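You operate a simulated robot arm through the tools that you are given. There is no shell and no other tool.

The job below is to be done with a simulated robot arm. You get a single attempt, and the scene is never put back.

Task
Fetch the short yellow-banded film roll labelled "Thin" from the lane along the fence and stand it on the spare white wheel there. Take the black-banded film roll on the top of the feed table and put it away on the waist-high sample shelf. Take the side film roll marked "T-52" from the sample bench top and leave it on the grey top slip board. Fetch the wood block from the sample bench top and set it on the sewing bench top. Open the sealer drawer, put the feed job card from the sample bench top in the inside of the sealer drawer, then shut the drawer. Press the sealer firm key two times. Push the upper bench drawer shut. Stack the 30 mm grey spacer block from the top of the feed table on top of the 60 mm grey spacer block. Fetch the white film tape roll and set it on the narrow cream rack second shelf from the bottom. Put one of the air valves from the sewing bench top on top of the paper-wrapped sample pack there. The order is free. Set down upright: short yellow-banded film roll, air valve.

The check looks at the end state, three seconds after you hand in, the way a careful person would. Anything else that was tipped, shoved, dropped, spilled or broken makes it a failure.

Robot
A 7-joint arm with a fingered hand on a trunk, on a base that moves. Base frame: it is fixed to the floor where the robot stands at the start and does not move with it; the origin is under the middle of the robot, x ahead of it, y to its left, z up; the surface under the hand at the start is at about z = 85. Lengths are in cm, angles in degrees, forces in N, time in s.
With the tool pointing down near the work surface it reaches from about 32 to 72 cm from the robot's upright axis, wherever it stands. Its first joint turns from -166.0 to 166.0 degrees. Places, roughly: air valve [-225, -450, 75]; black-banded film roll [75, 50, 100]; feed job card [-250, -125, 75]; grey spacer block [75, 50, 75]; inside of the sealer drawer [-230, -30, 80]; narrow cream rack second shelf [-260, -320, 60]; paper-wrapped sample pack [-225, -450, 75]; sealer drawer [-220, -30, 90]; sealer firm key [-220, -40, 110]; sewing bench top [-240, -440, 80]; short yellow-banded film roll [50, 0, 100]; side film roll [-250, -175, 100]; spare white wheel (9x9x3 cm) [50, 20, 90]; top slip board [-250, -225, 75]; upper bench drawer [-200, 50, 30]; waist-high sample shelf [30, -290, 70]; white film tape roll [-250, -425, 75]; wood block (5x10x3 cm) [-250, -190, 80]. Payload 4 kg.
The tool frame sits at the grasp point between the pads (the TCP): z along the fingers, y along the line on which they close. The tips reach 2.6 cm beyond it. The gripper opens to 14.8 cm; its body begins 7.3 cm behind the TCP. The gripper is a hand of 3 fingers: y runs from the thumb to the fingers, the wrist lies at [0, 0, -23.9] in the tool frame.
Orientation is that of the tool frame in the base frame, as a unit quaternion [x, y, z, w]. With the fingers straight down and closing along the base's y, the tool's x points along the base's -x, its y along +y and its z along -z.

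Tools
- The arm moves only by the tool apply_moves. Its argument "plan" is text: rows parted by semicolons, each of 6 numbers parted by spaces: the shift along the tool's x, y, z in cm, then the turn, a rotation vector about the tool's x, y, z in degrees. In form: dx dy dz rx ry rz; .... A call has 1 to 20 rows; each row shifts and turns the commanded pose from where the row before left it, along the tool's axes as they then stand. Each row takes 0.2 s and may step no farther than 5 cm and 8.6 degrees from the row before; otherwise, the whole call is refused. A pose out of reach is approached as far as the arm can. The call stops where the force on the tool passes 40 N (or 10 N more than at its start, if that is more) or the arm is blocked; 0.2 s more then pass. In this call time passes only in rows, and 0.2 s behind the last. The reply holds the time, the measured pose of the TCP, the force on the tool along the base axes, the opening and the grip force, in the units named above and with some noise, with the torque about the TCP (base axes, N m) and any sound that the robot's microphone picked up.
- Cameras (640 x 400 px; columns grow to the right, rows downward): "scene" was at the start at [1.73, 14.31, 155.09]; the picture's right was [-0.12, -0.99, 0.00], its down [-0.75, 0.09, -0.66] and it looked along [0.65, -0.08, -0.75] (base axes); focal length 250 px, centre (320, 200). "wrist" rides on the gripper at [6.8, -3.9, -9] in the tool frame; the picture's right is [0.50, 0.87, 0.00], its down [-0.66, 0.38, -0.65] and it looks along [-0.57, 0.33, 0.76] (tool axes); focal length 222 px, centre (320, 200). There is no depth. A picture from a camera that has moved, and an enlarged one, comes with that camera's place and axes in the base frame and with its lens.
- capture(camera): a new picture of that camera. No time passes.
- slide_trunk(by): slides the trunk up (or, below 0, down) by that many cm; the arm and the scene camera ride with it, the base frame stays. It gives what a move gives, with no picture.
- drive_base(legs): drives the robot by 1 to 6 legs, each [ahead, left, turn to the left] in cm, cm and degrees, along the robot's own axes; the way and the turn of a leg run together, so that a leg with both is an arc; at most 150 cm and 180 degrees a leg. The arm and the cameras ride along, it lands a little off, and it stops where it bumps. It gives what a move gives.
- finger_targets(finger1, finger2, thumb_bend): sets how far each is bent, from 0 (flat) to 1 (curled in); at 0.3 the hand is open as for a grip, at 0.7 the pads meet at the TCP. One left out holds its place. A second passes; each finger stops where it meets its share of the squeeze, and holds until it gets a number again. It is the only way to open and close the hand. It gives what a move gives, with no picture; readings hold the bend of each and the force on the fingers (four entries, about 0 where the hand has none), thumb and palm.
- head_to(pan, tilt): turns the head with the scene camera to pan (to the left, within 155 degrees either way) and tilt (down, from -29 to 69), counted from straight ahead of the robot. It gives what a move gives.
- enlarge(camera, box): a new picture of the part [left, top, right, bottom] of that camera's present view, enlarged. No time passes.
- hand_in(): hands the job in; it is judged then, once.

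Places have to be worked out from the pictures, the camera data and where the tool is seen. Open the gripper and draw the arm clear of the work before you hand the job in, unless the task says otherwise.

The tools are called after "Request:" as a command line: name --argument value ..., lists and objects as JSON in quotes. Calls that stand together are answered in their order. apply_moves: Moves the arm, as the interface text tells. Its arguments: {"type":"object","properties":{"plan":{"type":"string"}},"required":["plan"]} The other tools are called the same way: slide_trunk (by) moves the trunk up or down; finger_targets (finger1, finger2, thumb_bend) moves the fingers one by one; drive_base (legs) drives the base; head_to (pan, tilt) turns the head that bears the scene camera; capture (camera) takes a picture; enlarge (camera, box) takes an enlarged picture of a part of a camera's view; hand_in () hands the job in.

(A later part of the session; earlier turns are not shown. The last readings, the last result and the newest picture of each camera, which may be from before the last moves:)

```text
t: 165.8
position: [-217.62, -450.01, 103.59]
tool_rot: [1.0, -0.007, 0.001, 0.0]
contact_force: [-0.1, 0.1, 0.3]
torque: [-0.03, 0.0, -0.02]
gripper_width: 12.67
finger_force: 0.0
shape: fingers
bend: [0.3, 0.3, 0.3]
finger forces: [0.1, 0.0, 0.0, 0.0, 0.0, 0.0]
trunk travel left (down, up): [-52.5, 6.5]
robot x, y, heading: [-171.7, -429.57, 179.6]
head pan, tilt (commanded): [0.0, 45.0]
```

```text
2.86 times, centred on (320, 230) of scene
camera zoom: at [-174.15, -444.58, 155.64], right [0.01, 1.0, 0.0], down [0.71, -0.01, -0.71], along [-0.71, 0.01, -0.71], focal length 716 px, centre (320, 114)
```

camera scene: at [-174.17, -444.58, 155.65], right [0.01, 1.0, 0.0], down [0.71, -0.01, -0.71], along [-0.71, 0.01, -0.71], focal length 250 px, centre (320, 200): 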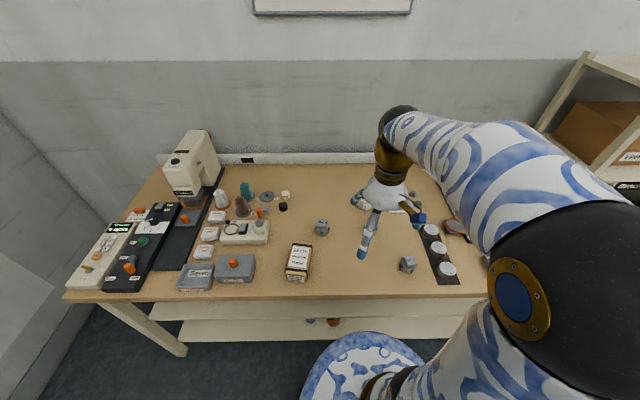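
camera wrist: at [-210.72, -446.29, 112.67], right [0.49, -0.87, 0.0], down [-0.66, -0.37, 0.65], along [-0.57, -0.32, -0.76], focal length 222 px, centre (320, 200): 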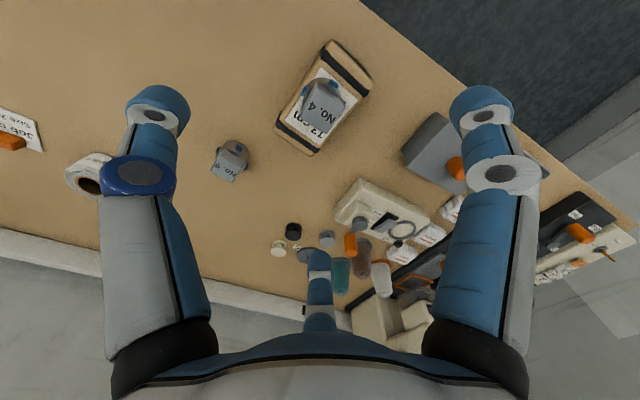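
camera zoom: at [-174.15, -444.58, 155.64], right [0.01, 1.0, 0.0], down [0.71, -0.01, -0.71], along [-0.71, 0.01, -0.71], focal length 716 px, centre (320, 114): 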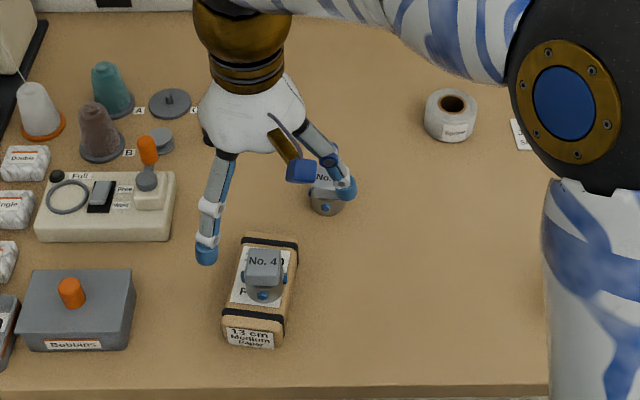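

Valve No. 4 stands upright on the pack. Next the tape roll "Splice" at about (−246.4, −425.2), top z≈85.5. I need to be closer, so I'll shift the hand right above the free area and drive 7 cm ahead.

Request:
apply_moves --plan "0 -4.5 0 0 0 0; 0 -4.5 0 0 0 0; 0 -4.5 0 0 0 0; 0 -4.5 0 0 0 0; 0 -4.5 0 0 0 0"

Request:
drive_base --legs '[[6.5, 0, 0.5]]'

Request:
capture --camera "scene"

Request:
capture --camera "wrist"

```text
t: 167.1
position: [-217.18, -427.41, 103.44]
tool_rot: [1.0, -0.007, 0.0, 0.0]
contact_force: [-0.5, 0.1, 0.7]
torque: [0.02, -0.01, 0.0]
gripper_width: 12.68
finger_force: 0.0
shape: fingers
bend: [0.3, 0.3, 0.3]
finger forces: [0.0, 0.1, 0.0, 0.1, 0.0, 0.1]
trunk travel left (down, up): [-52.5, 6.5]
robot x, y, heading: [-171.78, -429.7, 179.5]
head pan, tilt (commanded): [0.0, 45.0]
```

```text
t: 168.1
position: [-223.88, -427.81, 103.42]
tool_rot: [1.0, -0.002, 0.0, 0.0]
contact_force: [0.3, -0.7, -0.9]
torque: [0.0, -0.04, 0.0]
gripper_width: 12.66
finger_force: 0.2
shape: fingers
bend: [0.3, 0.3, 0.3]
finger forces: [0.0, 0.0, 0.0, 0.0, 0.0, 0.0]
trunk travel left (down, up): [-52.5, 6.5]
robot x, y, heading: [-178.2, -429.61, 179.9]
head pan, tilt (commanded): [0.0, 45.0]
```

```text
taken
camera scene: at [-180.76, -444.55, 155.64], right [0.0, 1.0, 0.0], down [0.71, 0.0, -0.71], along [-0.71, 0.0, -0.71], focal length 250 px, centre (320, 200)
```

scene: 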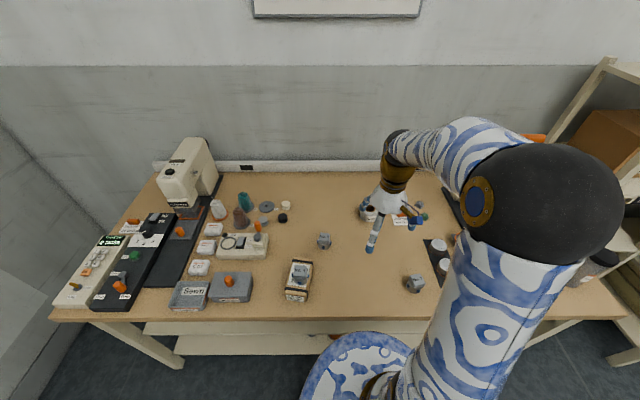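

```text
taken
camera wrist: at [-217.1, -424.02, 112.49], right [0.5, -0.87, 0.0], down [-0.66, -0.38, 0.65], along [-0.57, -0.32, -0.76], focal length 222 px, centre (320, 200)
```

wrist: 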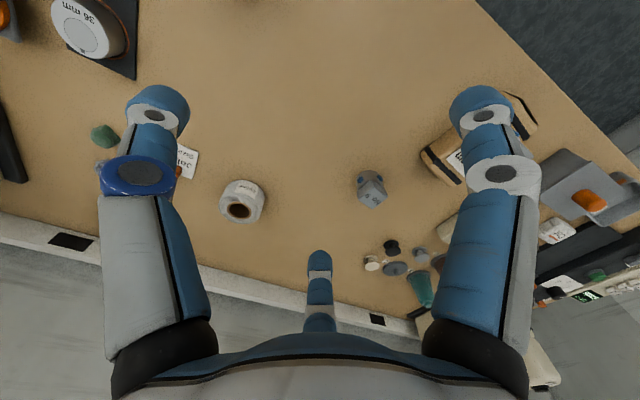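

Tape centre confirmed at (−246.1, −425.2). I'll move the hand above it to z≈95 and check centring.

Request:
apply_moves --plan "-4.46 -0.54 1 0 0 0; -4.46 -0.54 1.5 0 0 0; -4.46 -0.54 2 0 0 0; -4.46 -0.54 2 0 0 0; -4.46 -0.54 2 0 0 0"

Request:
capture --camera "wrist"

Request:
capture --camera "scene"

```text
t: 169.2
position: [-246.21, -425.18, 94.85]
tool_rot: [1.0, -0.002, 0.001, 0.0]
contact_force: [-0.6, -0.5, -0.4]
torque: [0.01, -0.01, -0.01]
gripper_width: 12.68
finger_force: 0.0
shape: fingers
bend: [0.3, 0.3, 0.3]
finger forces: [0.0, 0.0, 0.0, 0.0, 0.1, 0.0]
trunk travel left (down, up): [-52.5, 6.5]
robot x, y, heading: [-178.19, -429.97, 179.9]
head pan, tilt (commanded): [0.0, 45.0]
```

```text
taken
camera wrist: at [-239.43, -421.39, 103.96], right [0.5, -0.87, 0.0], down [-0.66, -0.38, 0.65], along [-0.57, -0.32, -0.76], focal length 222 px, centre (320, 200)
```

wrist: 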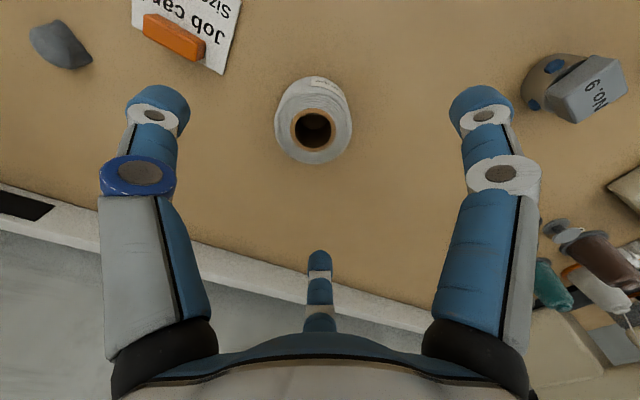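

```text
taken
camera scene: at [-180.75, -444.55, 155.64], right [0.0, 1.0, 0.0], down [0.71, 0.0, -0.71], along [-0.71, 0.0, -0.71], focal length 250 px, centre (320, 200)
```

scene: 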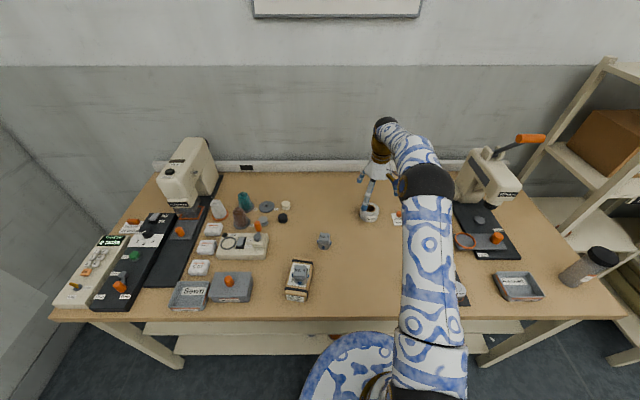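

The tape is 0.5 cm off-axis. To keep the thumb clear of the nearby job card, I'll pre-close the fingers partly (0.42), centre, and lower to z≈86.

Request:
finger_targets --finger1 0.42 --finger2 0.42 --thumb_bend 0.42

Request:
apply_moves --plan "-0.25 -0.45 2 0 0 0; 0 0 3 0 0 0; 0 0 2.5 0 0 0"

Request:
capture --camera "wrist"

```text
t: 170.2
position: [-246.2, -425.38, 94.83]
tool_rot: [1.0, -0.002, 0.0, -0.001]
contact_force: [0.6, 0.1, -0.2]
torque: [-0.03, 0.0, 0.01]
gripper_width: 8.92
finger_force: 0.0
shape: fingers
bend: [0.42, 0.42, 0.42]
finger forces: [0.1, 0.1, 0.1, 0.0, 0.0, 0.1]
trunk travel left (down, up): [-52.5, 6.5]
robot x, y, heading: [-178.61, -429.57, 179.8]
head pan, tilt (commanded): [0.0, 45.0]
```

```text
t: 171.1
position: [-246.44, -424.71, 87.45]
tool_rot: [1.0, -0.003, 0.001, 0.0]
contact_force: [-0.5, 0.2, 0.2]
torque: [-0.03, -0.01, 0.02]
gripper_width: 8.9
finger_force: 0.2
shape: fingers
bend: [0.42, 0.42, 0.42]
finger forces: [0.1, 0.0, 0.0, 0.0, 0.1, 0.1]
trunk travel left (down, up): [-52.5, 6.5]
robot x, y, heading: [-178.44, -429.26, 179.7]
head pan, tilt (commanded): [0.0, 45.0]
```

```text
taken
camera wrist: at [-239.57, -420.86, 96.53], right [0.5, -0.87, 0.0], down [-0.66, -0.38, 0.65], along [-0.57, -0.32, -0.76], focal length 222 px, centre (320, 200)
```

wrist: 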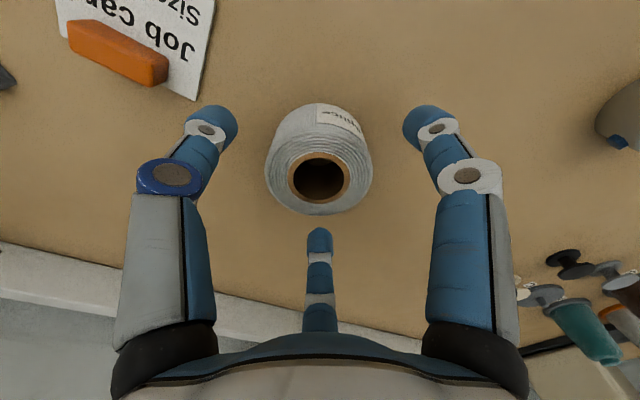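

Well centred. I'll lower the last 1.4 cm and close the grip.

Request:
apply_moves --plan "0 0 1.4 0 0 0"

Request:
finger_targets --finger1 0.62 --finger2 0.62 --thumb_bend 0.62

Request:
capture --camera "wrist"

```text
t: 171.4
position: [-246.4, -424.68, 86.07]
tool_rot: [1.0, -0.002, 0.001, 0.0]
contact_force: [0.0, -0.2, 1.0]
torque: [0.02, 0.0, -0.02]
gripper_width: 8.89
finger_force: 0.0
shape: fingers
bend: [0.42, 0.42, 0.42]
finger forces: [0.0, 0.0, 0.0, 0.0, 0.0, 0.0]
trunk travel left (down, up): [-52.5, 6.5]
robot x, y, heading: [-178.4, -429.14, 179.8]
head pan, tilt (commanded): [0.0, 45.0]
```

```text
t: 172.4
position: [-246.37, -424.69, 85.96]
tool_rot: [1.0, -0.003, 0.002, -0.001]
contact_force: [0.2, 0.0, -0.2]
torque: [0.02, 0.0, -0.02]
gripper_width: 5.14
finger_force: 12.9
shape: fingers
bend: [0.53, 0.52, 0.56]
finger forces: [7.4, 8.6, 0.0, 0.0, 9.4, 0.0]
trunk travel left (down, up): [-52.5, 6.5]
robot x, y, heading: [-178.71, -429.72, 179.7]
head pan, tilt (commanded): [0.0, 45.0]
```

```text
taken
camera wrist: at [-239.6, -420.8, 95.14], right [0.5, -0.87, 0.0], down [-0.66, -0.38, 0.65], along [-0.57, -0.32, -0.76], focal length 222 px, centre (320, 200)
```

wrist: 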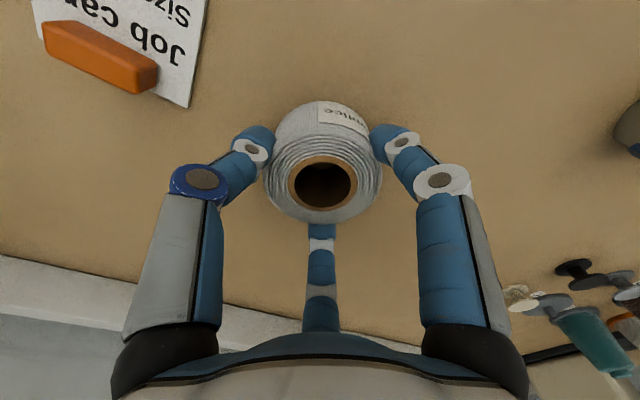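

Tape is gripped (7–9 N). I'll lift it, pull back toward the robot, and back the base away from the bench.

Request:
apply_moves --plan "0 0 -2 0 0 0; 0 0 -4 0 0 0; 0 0 -4.5 0 0 0; 0.5 0 -4.5 0 0 0; 2 0 -4 0 0 0; 4 0 -1 0 0 0; 4.5 0 0 0 0 0; 4.5 0 0 0 0 0; 4.5 0 0 0 0 0; 4.5 0 0 0 0 0"

Request:
drive_base --legs '[[-45, 0, 0], [0, -100, 0]]'

Request:
head_to --pan 0 --tilt 30

Request:
capture --camera "scene"

Request:
capture --camera "wrist"

```text
t: 174.7
position: [-221.8, -424.56, 106.15]
tool_rot: [1.0, -0.001, 0.001, 0.0]
contact_force: [-0.2, 0.6, -1.3]
torque: [0.02, 0.02, -0.01]
gripper_width: 5.11
finger_force: 12.9
shape: fingers
bend: [0.53, 0.52, 0.56]
finger forces: [7.3, 8.8, 0.0, 0.0, 9.2, 0.0]
trunk travel left (down, up): [-52.5, 6.5]
robot x, y, heading: [-178.65, -429.64, 179.9]
head pan, tilt (commanded): [0.0, 45.0]
```

```text
t: 182.2
position: [-178.18, -324.86, 106.01]
tool_rot: [1.0, 0.006, 0.001, 0.0]
contact_force: [0.0, 0.5, -0.8]
torque: [0.02, -0.01, 0.0]
gripper_width: 5.1
finger_force: 13.0
shape: fingers
bend: [0.53, 0.52, 0.56]
finger forces: [7.3, 8.8, 0.0, 0.1, 9.2, 0.1]
trunk travel left (down, up): [-52.5, 6.5]
robot x, y, heading: [-134.82, -329.57, -179.1]
head pan, tilt (commanded): [0.0, 45.0]
```

```text
t: 182.9
position: [-178.27, -324.98, 106.3]
tool_rot: [1.0, 0.005, 0.001, 0.0]
contact_force: [0.1, -0.4, -0.6]
torque: [-0.03, -0.01, 0.04]
gripper_width: 5.05
finger_force: 12.7
shape: fingers
bend: [0.53, 0.52, 0.56]
finger forces: [7.3, 8.8, 0.0, 0.0, 9.2, 0.0]
trunk travel left (down, up): [-52.5, 6.5]
robot x, y, heading: [-135.06, -329.71, -179.3]
head pan, tilt (commanded): [0.0, 30.0]
```

```text
taken
camera scene: at [-137.55, -344.3, 157.9], right [-0.01, 1.0, 0.0], down [0.5, 0.01, -0.87], along [-0.87, -0.01, -0.5], focal length 250 px, centre (320, 200)
```

scene: 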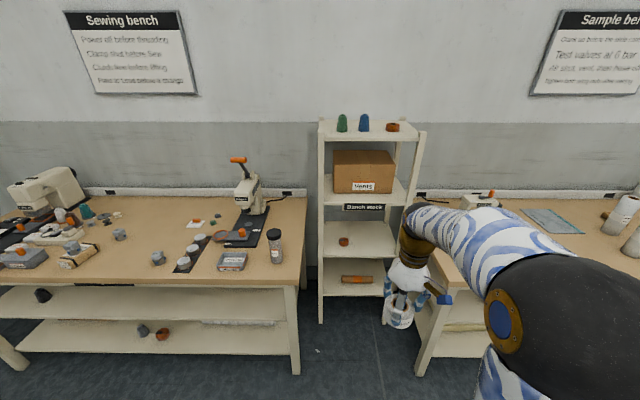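

```text
taken
camera wrist: at [-171.44, -321.03, 115.22], right [0.51, -0.86, 0.0], down [-0.65, -0.39, 0.65], along [-0.56, -0.33, -0.76], focal length 222 px, centre (320, 200)
```

wrist: 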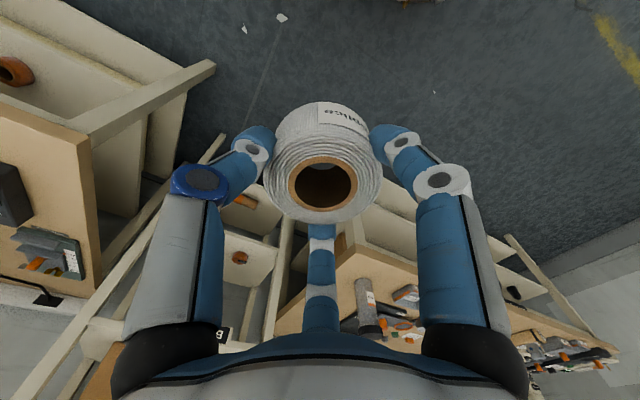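

The tape is held well. The rack's second shelf from the bottom (z≈61) has one orange roll on its left; its right half is free. I'll zoom in to measure the shelf and the lip above.

Request:
enlarge --camera "scene" --box '[305, 180, 425, 330]'

Request:
slide_trunk --by -30

Request:
capture --camera "scene"

Request:
enlarge --camera "scene" --box '[305, 120, 425, 270]'

```text
2.67 times, centred on (365, 255) of scene
camera zoom: at [-137.55, -344.3, 157.9], right [-0.01, 1.0, 0.0], down [0.5, 0.01, -0.87], along [-0.87, -0.01, -0.5], focal length 668 px, centre (200, 53)
```

zoom: 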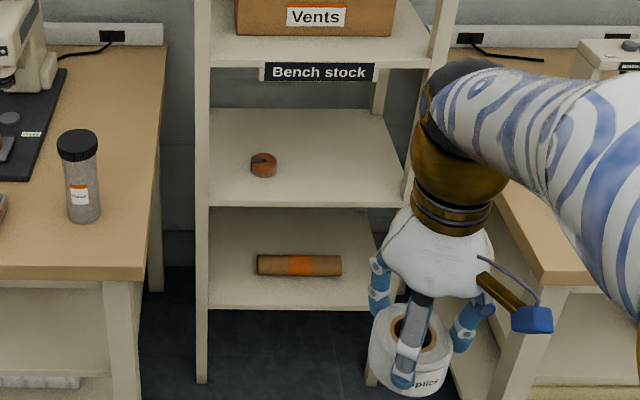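

```text
t: 185.9
position: [-178.2, -324.88, 76.05]
tool_rot: [1.0, 0.006, 0.001, 0.001]
contact_force: [-0.4, 0.3, 0.3]
torque: [0.01, 0.0, 0.0]
gripper_width: 5.07
finger_force: 13.3
shape: fingers
bend: [0.53, 0.52, 0.56]
finger forces: [7.3, 8.8, 0.0, 0.1, 9.3, 0.0]
trunk travel left (down, up): [-22.5, 36.5]
robot x, y, heading: [-134.39, -329.41, -179.1]
head pan, tilt (commanded): [0.0, 30.0]
```

```text
taken
camera scene: at [-137.55, -344.29, 127.91], right [-0.01, 1.0, 0.0], down [0.5, 0.01, -0.87], along [-0.87, -0.01, -0.5], focal length 250 px, centre (320, 200)
```

scene: 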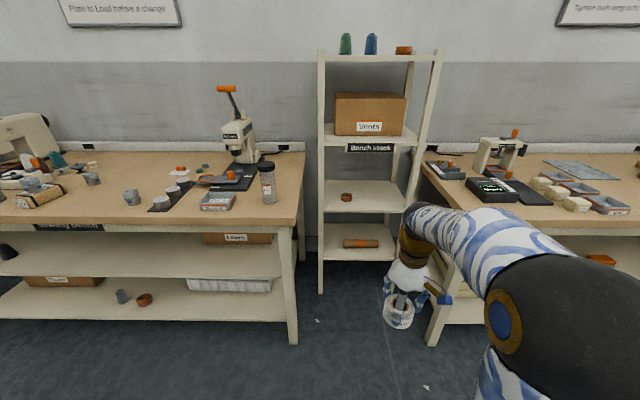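

```text
2.67 times, centred on (365, 195) of scene
camera zoom: at [-137.55, -344.29, 127.91], right [-0.01, 1.0, 0.0], down [0.5, 0.01, -0.87], along [-0.87, -0.01, -0.5], focal length 668 px, centre (200, 213)
```

zoom: 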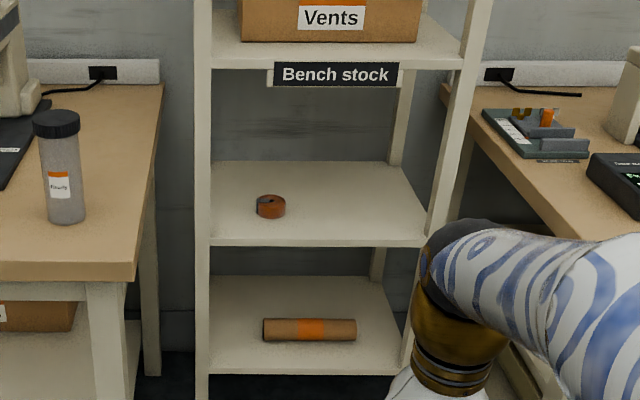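

Shelf top z≈61.2, front edge x≈−243.7, overhang label bottom ≈90.5, rack spans y≈−343…−303. I'll tilt the hand 30° forward so the wrist stays clear of the shelf above, and line up at y≈−317.

Request:
apply_moves --plan "-4 -2.5 0 0 0 0; -4 -2.5 0 0 0 0; -4 -2.5 0 0 0 0; 0 0 0 0 -7.5 0; 0 0 0 0 -7.5 0; 0 0 0 0 -7.5 0; 0 0 0 0 -7.5 0"

Request:
capture --camera "wrist"

Request:
capture --camera "scene"

```text
t: 187.5
position: [-190.33, -317.63, 76.09]
tool_rot: [0.966, 0.006, -0.258, 0.001]
contact_force: [-0.6, 0.0, -0.3]
torque: [0.01, -0.03, 0.0]
gripper_width: 5.03
finger_force: 12.1
shape: fingers
bend: [0.53, 0.52, 0.56]
finger forces: [7.5, 8.8, 0.1, 0.0, 9.0, 0.0]
trunk travel left (down, up): [-22.5, 36.5]
robot x, y, heading: [-134.67, -329.29, -179.0]
head pan, tilt (commanded): [0.0, 30.0]
```

```text
taken
camera wrist: at [-179.93, -313.66, 80.62], right [0.44, -0.86, -0.25], down [-0.24, -0.38, 0.89], along [-0.86, -0.34, -0.37], focal length 222 px, centre (320, 200)
```

wrist: 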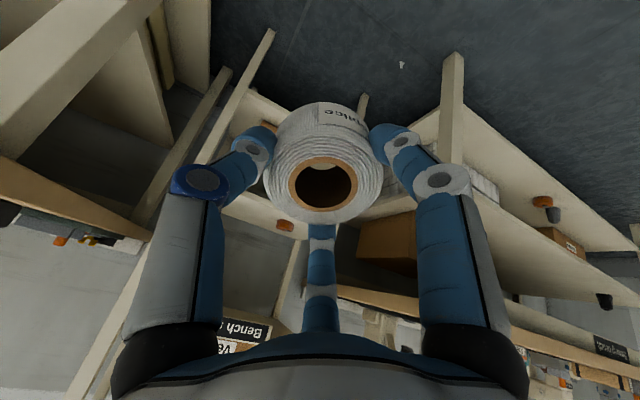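

```text
taken
camera scene: at [-137.56, -344.29, 127.91], right [-0.01, 1.0, 0.0], down [0.5, 0.01, -0.87], along [-0.87, -0.01, -0.5], focal length 250 px, centre (320, 200)
```

scene: 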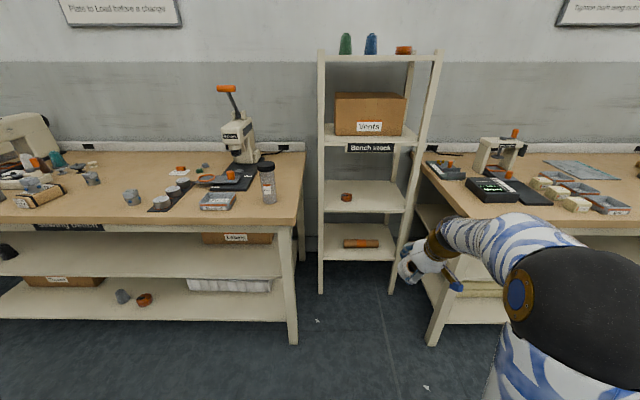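

The hand is tilted and the tape is in line. I'll drive ahead 43 cm, stopping just short of the bench fronts.

Request:
drive_base --legs '[[43, 0, -0.9]]'

Request:
head_to --pan -10 --tilt 40

Request:
capture --camera "scene"

Request:
capture --camera "wrist"

```text
t: 190.2
position: [-233.42, -316.25, 76.05]
tool_rot: [0.966, -0.006, -0.258, -0.002]
contact_force: [0.1, -0.4, -1.3]
torque: [-0.02, -0.01, -0.01]
gripper_width: 5.04
finger_force: 12.3
shape: fingers
bend: [0.53, 0.52, 0.56]
finger forces: [7.4, 8.9, 0.1, 0.1, 9.0, 0.1]
trunk travel left (down, up): [-22.5, 36.5]
robot x, y, heading: [-178.21, -329.12, 179.2]
head pan, tilt (commanded): [0.0, 30.0]
```

```text
t: 190.9
position: [-233.47, -316.19, 76.15]
tool_rot: [0.966, -0.006, -0.258, -0.001]
contact_force: [0.1, 0.2, -0.6]
torque: [0.0, 0.01, 0.0]
gripper_width: 5.04
finger_force: 12.5
shape: fingers
bend: [0.53, 0.52, 0.56]
finger forces: [7.5, 8.9, 0.0, 0.0, 9.0, 0.1]
trunk travel left (down, up): [-22.5, 36.5]
robot x, y, heading: [-178.51, -329.03, 179.4]
head pan, tilt (commanded): [-10.0, 40.0]
```

```text
taken
camera scene: at [-180.77, -342.81, 126.38], right [0.18, 0.98, 0.0], down [0.63, -0.12, -0.77], along [-0.75, 0.14, -0.64], focal length 250 px, centre (320, 200)
```

scene: 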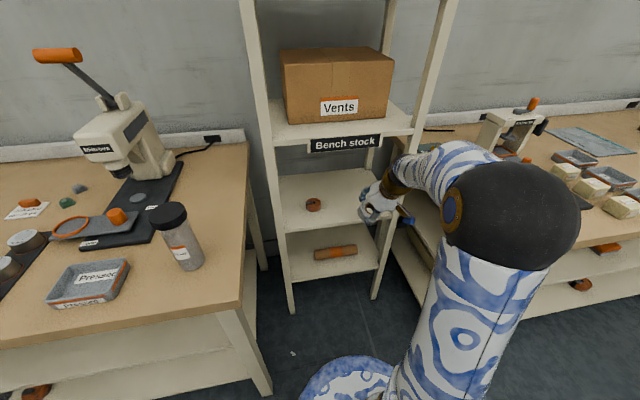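

```text
taken
camera wrist: at [-223.02, -312.57, 80.63], right [0.42, -0.87, -0.25], down [-0.25, -0.38, 0.89], along [-0.87, -0.32, -0.37], focal length 222 px, centre (320, 200)
```

wrist: 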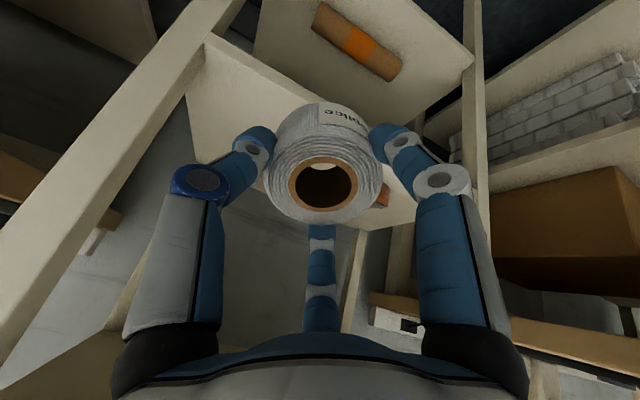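

Clearances are good; right post at y≈−305. I'll move the tape in over the shelf at about y=−319, still ~3 cm above it.

Request:
apply_moves --plan "-2.19 0.7 2.85 0 0 0; -2.19 0.7 2.85 0 0 0; -2.19 0.7 2.85 0 0 0; -2.19 0.7 2.85 0 0 0"

Request:
capture --camera "scene"

Request:
capture --camera "wrist"

Request:
enlarge --camera "scene" --box '[260, 120, 430, 290]'

```text
t: 191.9
position: [-246.95, -318.96, 70.69]
tool_rot: [0.966, -0.006, -0.258, -0.002]
contact_force: [-0.7, -0.1, -0.4]
torque: [0.02, -0.04, 0.0]
gripper_width: 5.05
finger_force: 12.9
shape: fingers
bend: [0.53, 0.52, 0.56]
finger forces: [7.5, 8.7, 0.1, 0.0, 9.0, 0.0]
trunk travel left (down, up): [-22.5, 36.5]
robot x, y, heading: [-178.09, -329.24, 179.4]
head pan, tilt (commanded): [-10.0, 40.0]
```

```text
taken
camera scene: at [-180.74, -342.81, 126.37], right [0.18, 0.98, 0.0], down [0.63, -0.12, -0.77], along [-0.75, 0.14, -0.64], focal length 250 px, centre (320, 200)
```

scene: 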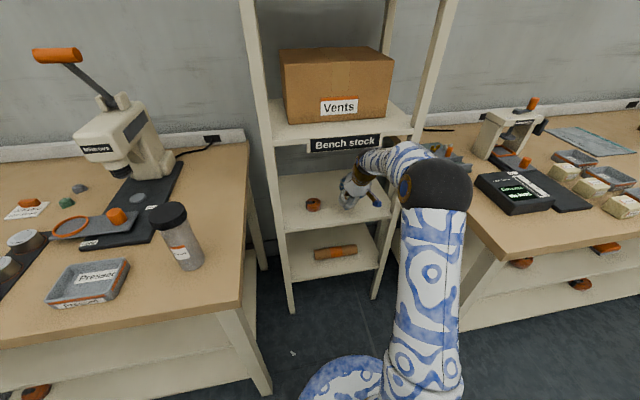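

```text
taken
camera wrist: at [-236.46, -315.26, 75.22], right [0.42, -0.87, -0.25], down [-0.25, -0.38, 0.89], along [-0.87, -0.32, -0.37], focal length 222 px, centre (320, 200)
```

wrist: 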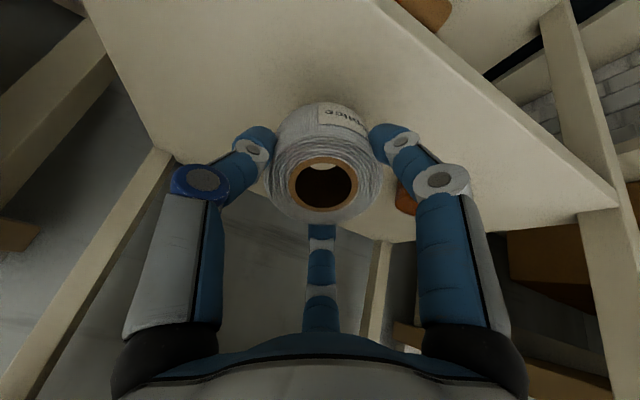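

```text
2.35 times, centred on (345, 205) of scene
camera zoom: at [-180.74, -342.81, 126.37], right [0.18, 0.98, 0.0], down [0.63, -0.12, -0.77], along [-0.75, 0.14, -0.64], focal length 589 px, centre (261, 188)
```

zoom: 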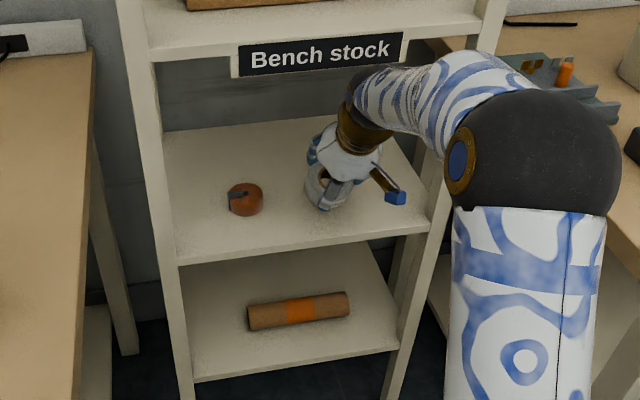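

The tape is over the free part of the shelf. I'll lower it 3 cm, then in small steps until the lower edge touches.

Request:
apply_moves --plan "0.75 0 1.3 0 0 0; 0.5 0 0.87 0 0 0; 0.2 0 0.35 0 0 0"

Request:
apply_moves --plan "0.15 0 0.26 0 0 0"

Request:
enlarge --camera "scene" --box '[260, 120, 430, 290]'

```text
t: 192.7
position: [-246.98, -319.0, 67.79]
tool_rot: [0.966, -0.006, -0.26, -0.001]
contact_force: [-6.5, -0.7, 12.5]
torque: [-0.01, 0.29, 0.02]
gripper_width: 3.93
finger_force: 11.7
shape: fingers
bend: [0.58, 0.48, 0.58]
finger forces: [4.1, 13.0, 0.0, 0.1, 6.7, 0.0]
trunk travel left (down, up): [-22.5, 36.5]
robot x, y, heading: [-178.43, -329.56, 179.5]
head pan, tilt (commanded): [-10.0, 40.0]
```

```text
t: 193.1
position: [-246.76, -318.75, 67.37]
tool_rot: [0.966, -0.006, -0.257, -0.002]
contact_force: [-2.8, 0.6, 11.1]
torque: [0.0, 0.01, 0.01]
gripper_width: 3.86
finger_force: 13.1
shape: fingers
bend: [0.58, 0.48, 0.58]
finger forces: [6.2, 12.5, 0.0, 0.0, 7.4, 0.1]
trunk travel left (down, up): [-22.5, 36.5]
robot x, y, heading: [-178.22, -329.16, 179.3]
head pan, tilt (commanded): [-10.0, 40.0]
```

```text
2.35 times, centred on (345, 205) of scene
camera zoom: at [-180.68, -342.82, 126.37], right [0.18, 0.98, 0.0], down [0.63, -0.12, -0.77], along [-0.75, 0.14, -0.64], focal length 589 px, centre (261, 188)
```

zoom: 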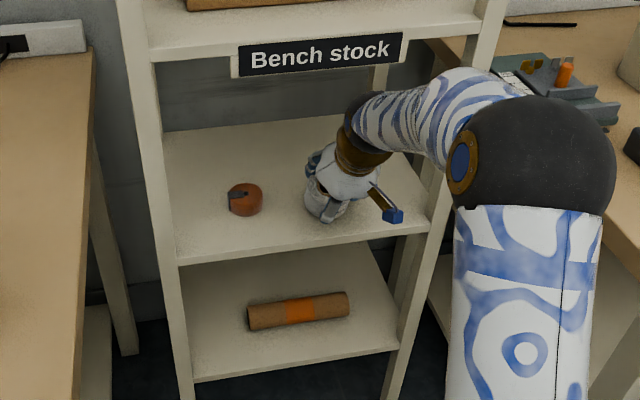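

The tape's lower edge touched and it's rotating toward flat in the grip. Let me look with the wrist camera.

Request:
capture --camera "wrist"

```text
taken
camera wrist: at [-236.34, -315.15, 71.92], right [0.42, -0.87, -0.25], down [-0.25, -0.38, 0.89], along [-0.87, -0.32, -0.37], focal length 222 px, centre (320, 200)
```

wrist: 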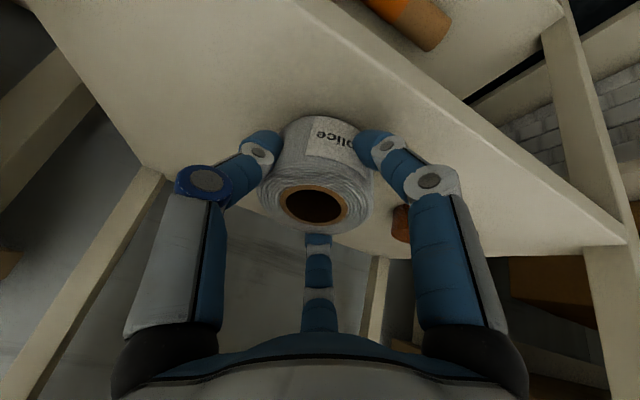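

The tape's edge rests on the shelf well inside the front. I'll open slightly to let it settle flat.

Request:
finger_targets --finger1 0.47 --finger2 0.44 --thumb_bend 0.47

Request:
capture --camera "wrist"

Request:
enlarge --camera "scene" --box '[260, 120, 430, 290]'

```text
t: 194.1
position: [-246.88, -318.78, 67.3]
tool_rot: [0.966, -0.005, -0.258, -0.001]
contact_force: [0.4, 0.4, 0.9]
torque: [-0.01, -0.01, -0.01]
gripper_width: 7.1
finger_force: 0.1
shape: fingers
bend: [0.48, 0.44, 0.47]
finger forces: [0.5, 0.0, 0.0, 0.0, 0.0, 0.0]
trunk travel left (down, up): [-22.5, 36.5]
robot x, y, heading: [-178.09, -329.09, 179.4]
head pan, tilt (commanded): [-10.0, 40.0]
```

```text
taken
camera wrist: at [-236.39, -315.16, 71.86], right [0.42, -0.87, -0.25], down [-0.25, -0.37, 0.89], along [-0.87, -0.32, -0.37], focal length 222 px, centre (320, 200)
```

wrist: 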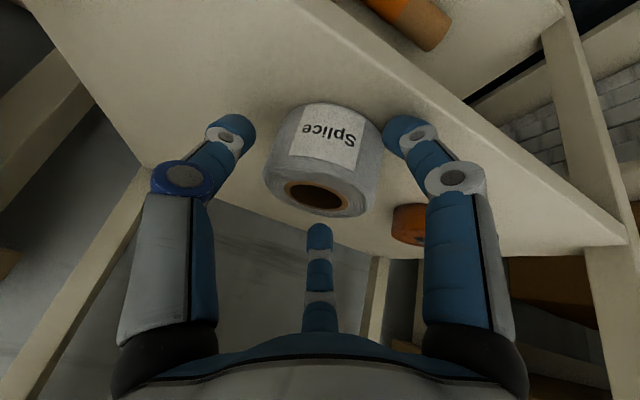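

```text
2.35 times, centred on (345, 205) of scene
camera zoom: at [-180.76, -342.81, 126.37], right [0.18, 0.98, 0.0], down [0.63, -0.12, -0.77], along [-0.75, 0.14, -0.64], focal length 589 px, centre (261, 188)
```

zoom: 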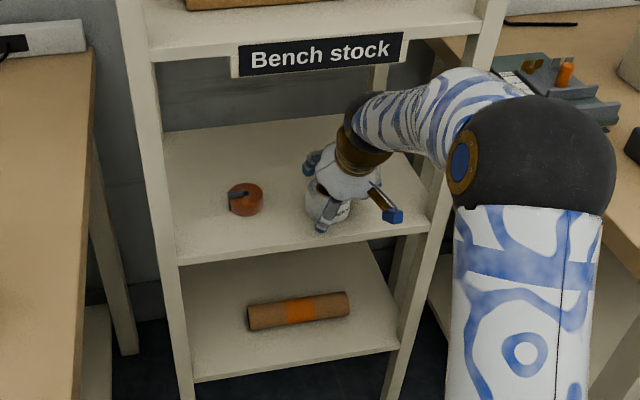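

The tape has settled nearly flat. I'll open wider while checking, then back out along the tool axis.

Request:
finger_targets --finger1 0.36 --finger2 0.36 --thumb_bend 0.36

Request:
capture --camera "wrist"

```text
t: 195.1
position: [-246.92, -318.86, 67.47]
tool_rot: [0.966, -0.007, -0.259, -0.002]
contact_force: [0.2, 1.8, 16.6]
torque: [-0.27, -0.47, 0.05]
gripper_width: 9.66
finger_force: 7.8
shape: fingers
bend: [0.42, 0.36, 0.36]
finger forces: [15.6, 0.0, 0.0, 0.0, 0.0, 0.0]
trunk travel left (down, up): [-22.5, 36.5]
robot x, y, heading: [-177.61, -329.25, 179.6]
head pan, tilt (commanded): [-10.0, 40.0]
```

```text
taken
camera wrist: at [-236.35, -315.14, 71.98], right [0.42, -0.87, -0.25], down [-0.24, -0.38, 0.89], along [-0.87, -0.32, -0.37], focal length 222 px, centre (320, 200)
```

wrist: 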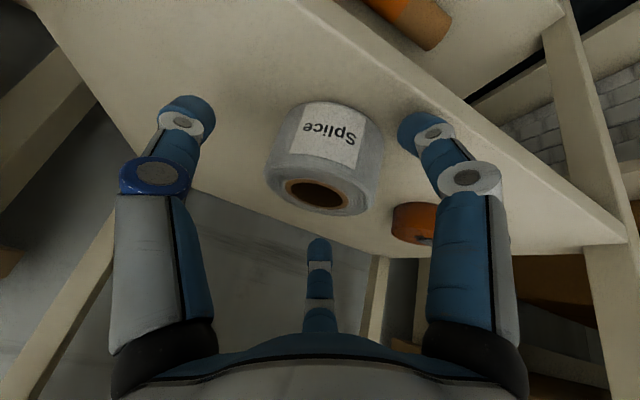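

Finger 1 is pressing on the shelf; the tape is free and flat. I'll raise straight up 1.5 cm, then pull straight back out.

Request:
apply_moves --plan "-0.5 0 -0.87 0 0 0; -0.25 0 -0.43 0 0 0; 2.6 0 -1.5 0 0 0; 3.03 0 -1.75 0 0 0; 3.46 0 -2 0 0 0; 3.46 0 -2 0 0 0; 3.46 0 -2 0 0 0"

Request:
capture --camera "wrist"

Request:
enlarge --camera "scene" --box '[260, 120, 430, 290]'

```text
t: 196.7
position: [-228.14, -319.16, 69.04]
tool_rot: [0.966, -0.006, -0.258, -0.002]
contact_force: [-0.3, -0.5, 0.0]
torque: [-0.02, 0.0, 0.02]
gripper_width: 10.77
finger_force: 0.1
shape: fingers
bend: [0.36, 0.36, 0.36]
finger forces: [0.1, 0.0, 0.0, 0.1, 0.0, 0.0]
trunk travel left (down, up): [-22.5, 36.5]
robot x, y, heading: [-178.26, -329.42, 179.5]
head pan, tilt (commanded): [-10.0, 40.0]
```

```text
taken
camera wrist: at [-217.62, -315.42, 73.53], right [0.42, -0.87, -0.25], down [-0.25, -0.38, 0.89], along [-0.87, -0.32, -0.37], focal length 222 px, centre (320, 200)
```

wrist: 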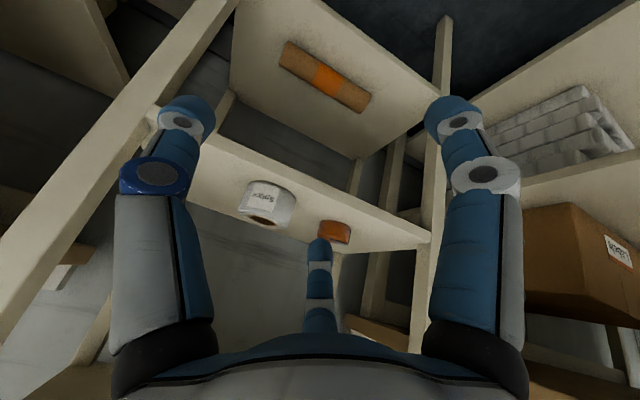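

```text
2.35 times, centred on (345, 205) of scene
camera zoom: at [-180.79, -342.8, 126.37], right [0.18, 0.98, 0.0], down [0.63, -0.12, -0.77], along [-0.75, 0.14, -0.64], focal length 589 px, centre (261, 188)
```

zoom: 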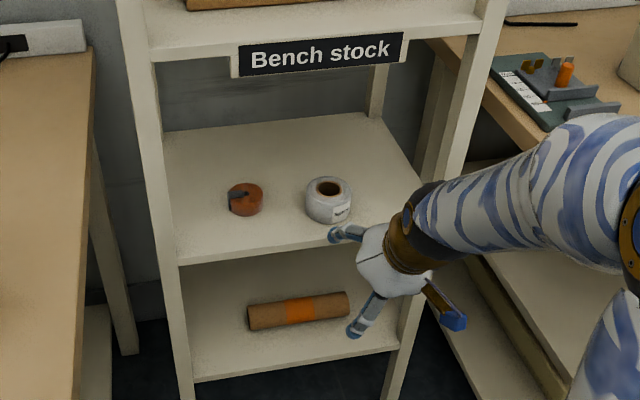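

Tape is flat on the second shelf from the bottom. I'll back out, straighten the hand, raise the trunk and go along to the sample bench.

Request:
drive_base --legs '[[-40, 0, 0]]'

Request:
slide_trunk --by 30

Request:
apply_moves --plan "0 0 0 0 7.5 0; 0 0 0 0 7.5 0; 0 0 0 0 7.5 0; 0 0 0 0 7.5 0; 4 0 -3 0 0 0; 4 0 -3 0 0 0"

Request:
drive_base --legs '[[0, -140, 0.6]]'

Request:
head_to --pan 0 --tilt 30

Request:
capture --camera "scene"

```text
t: 199.2
position: [-188.54, -319.58, 68.98]
tool_rot: [0.966, -0.008, -0.258, -0.001]
contact_force: [-0.7, 0.0, 0.3]
torque: [0.01, -0.01, -0.02]
gripper_width: 10.74
finger_force: 0.1
shape: fingers
bend: [0.36, 0.36, 0.36]
finger forces: [0.0, 0.0, 0.1, 0.1, 0.0, 0.0]
trunk travel left (down, up): [-22.5, 36.5]
robot x, y, heading: [-139.05, -329.58, 179.2]
head pan, tilt (commanded): [-10.0, 40.0]
```

```text
t: 202.2
position: [-188.57, -319.5, 99.06]
tool_rot: [0.966, -0.008, -0.259, -0.002]
contact_force: [0.0, -0.2, -0.3]
torque: [0.01, 0.01, 0.0]
gripper_width: 10.81
finger_force: 0.0
shape: fingers
bend: [0.36, 0.36, 0.36]
finger forces: [0.0, 0.0, 0.0, 0.0, 0.1, 0.0]
trunk travel left (down, up): [-52.5, 6.5]
robot x, y, heading: [-138.35, -329.72, 179.5]
head pan, tilt (commanded): [-10.0, 40.0]
```

```text
t: 203.6
position: [-180.34, -319.66, 105.21]
tool_rot: [1.0, -0.008, 0.001, 0.0]
contact_force: [0.4, -0.2, -0.1]
torque: [-0.01, 0.01, 0.0]
gripper_width: 10.79
finger_force: 0.0
shape: fingers
bend: [0.36, 0.36, 0.36]
finger forces: [0.0, 0.0, 0.0, 0.2, 0.0, 0.0]
trunk travel left (down, up): [-52.5, 6.5]
robot x, y, heading: [-138.49, -329.84, 179.5]
head pan, tilt (commanded): [-10.0, 40.0]
```

```text
t: 210.5
position: [-178.47, -181.71, 105.18]
tool_rot: [1.0, -0.008, 0.001, 0.0]
contact_force: [-0.4, 0.6, 0.3]
torque: [-0.02, -0.01, 0.02]
gripper_width: 10.79
finger_force: 0.1
shape: fingers
bend: [0.36, 0.36, 0.36]
finger forces: [0.0, 0.0, 0.0, 0.0, 0.1, 0.1]
trunk travel left (down, up): [-52.5, 6.5]
robot x, y, heading: [-136.69, -191.86, 179.3]
head pan, tilt (commanded): [-10.0, 40.0]
```

```text
t: 211.2
position: [-178.53, -181.65, 105.14]
tool_rot: [1.0, -0.006, 0.002, 0.0]
contact_force: [0.5, 0.2, -0.2]
torque: [0.02, -0.03, -0.01]
gripper_width: 10.78
finger_force: 0.0
shape: fingers
bend: [0.36, 0.36, 0.36]
finger forces: [0.0, 0.0, 0.0, 0.0, 0.0, 0.0]
trunk travel left (down, up): [-52.5, 6.5]
robot x, y, heading: [-136.71, -191.83, 179.4]
head pan, tilt (commanded): [0.0, 30.0]
```

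```text
taken
camera scene: at [-139.97, -206.7, 157.9], right [0.01, 1.0, 0.0], down [0.5, -0.01, -0.87], along [-0.87, 0.01, -0.5], focal length 250 px, centre (320, 200)
```

scene: 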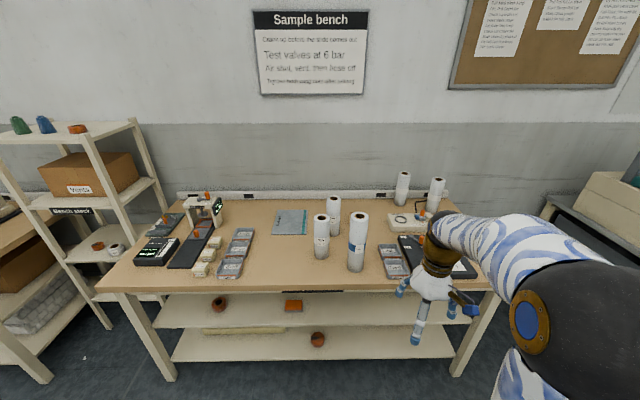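

The sample bench is in view with the grey slip board and several rolls. I'll zoom in for labels.

Request:
enlarge --camera "scene" --box '[260, 170, 400, 290]'

Request:
enlarge --camera "scene" --box '[370, 160, 500, 290]'

Request:
enlarge --camera "scene" --box '[110, 170, 310, 300]'

```text
3.33 times, centred on (330, 230) of scene
camera zoom: at [-139.97, -206.7, 157.9], right [0.01, 1.0, 0.0], down [0.5, -0.01, -0.87], along [-0.87, 0.01, -0.5], focal length 835 px, centre (287, 100)
```

zoom: 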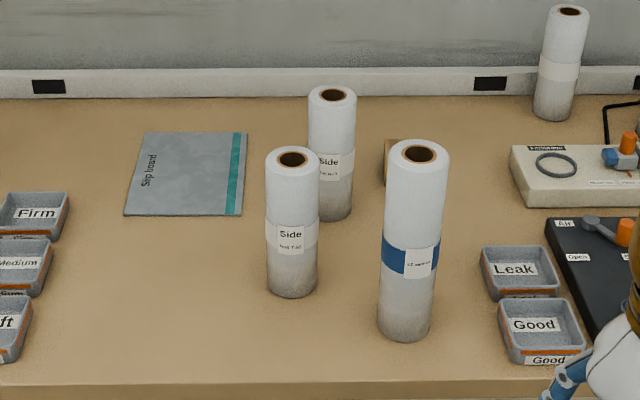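

```text
3.08 times, centred on (435, 225) of scene
camera zoom: at [-139.97, -206.7, 157.9], right [0.01, 1.0, 0.0], down [0.5, -0.01, -0.87], along [-0.87, 0.01, -0.5], focal length 770 px, centre (-34, 123)
```

zoom: 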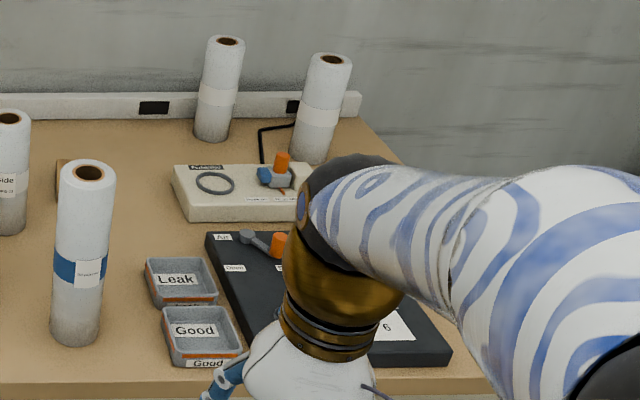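

```text
3.08 times, centred on (210, 235) of scene
camera zoom: at [-139.97, -206.7, 157.9], right [0.01, 1.0, 0.0], down [0.5, -0.01, -0.87], along [-0.87, 0.01, -0.5], focal length 770 px, centre (658, 92)
```

zoom: 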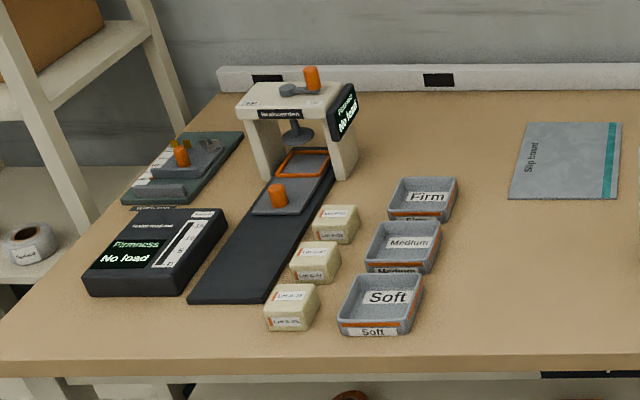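

I'll zoom closer to read the "Side" rolls' labels.

Request:
enlarge --camera "scene" --box '[312, 210, 342, 240]'

Request:
enlarge --camera "scene" --box '[325, 200, 350, 225]'

Request:
enlarge --camera "scene" --box '[270, 205, 330, 250]'

Request:
enlarge --camera "scene" --box '[385, 160, 455, 225]'

```text
13.33 times, centred on (327, 225) of scene
camera zoom: at [-139.97, -206.7, 157.9], right [0.01, 1.0, 0.0], down [0.5, -0.01, -0.87], along [-0.87, 0.01, -0.5], focal length 3339 px, centre (227, -133)
```

zoom: 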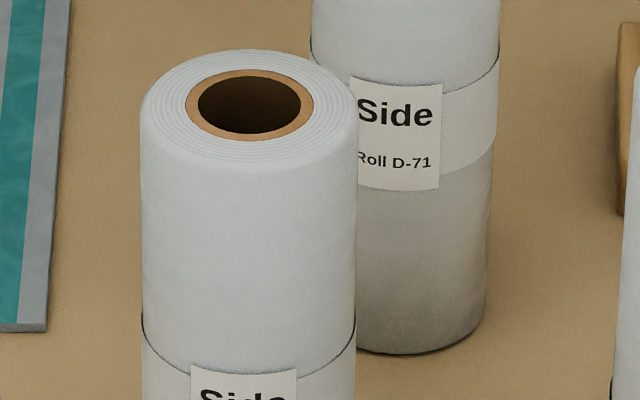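

```text
16.00 times, centred on (338, 212) of scene
camera zoom: at [-139.97, -206.7, 157.9], right [0.01, 1.0, 0.0], down [0.5, -0.01, -0.87], along [-0.87, 0.01, -0.5], focal length 4007 px, centre (40, 0)
```

zoom: 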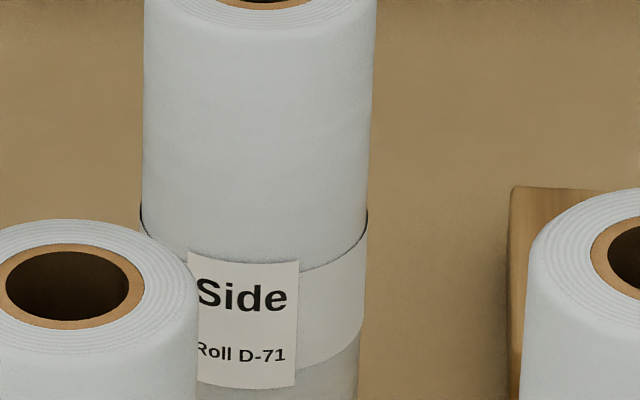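

```text
8.89 times, centred on (300, 228) of scene
camera zoom: at [-139.97, -206.7, 157.9], right [0.01, 1.0, 0.0], down [0.5, -0.01, -0.87], along [-0.87, 0.01, -0.5], focal length 2226 px, centre (498, -44)
```

zoom: 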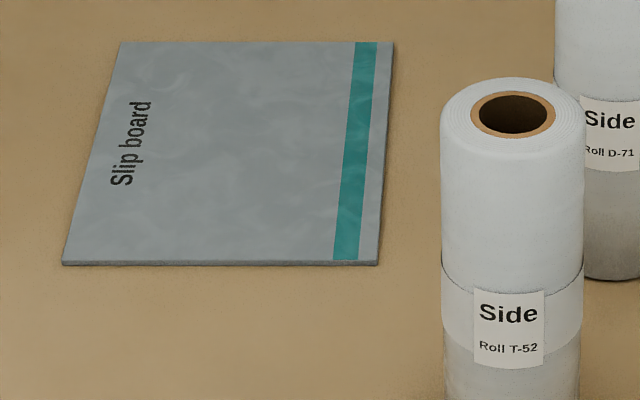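

```text
6.15 times, centred on (420, 192) of scene
camera zoom: at [-139.97, -206.7, 157.9], right [0.01, 1.0, 0.0], down [0.5, -0.01, -0.87], along [-0.87, 0.01, -0.5], focal length 1541 px, centre (-295, 246)
```

zoom: 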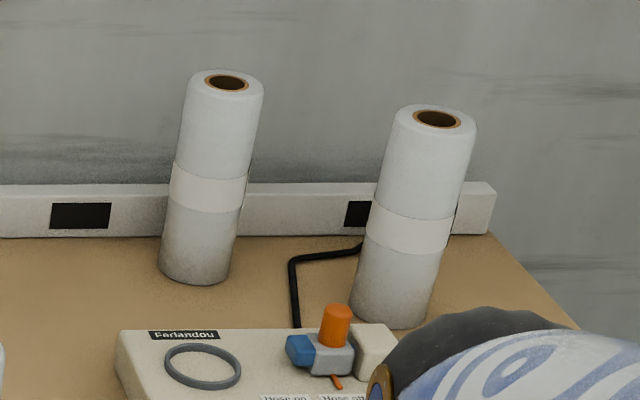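

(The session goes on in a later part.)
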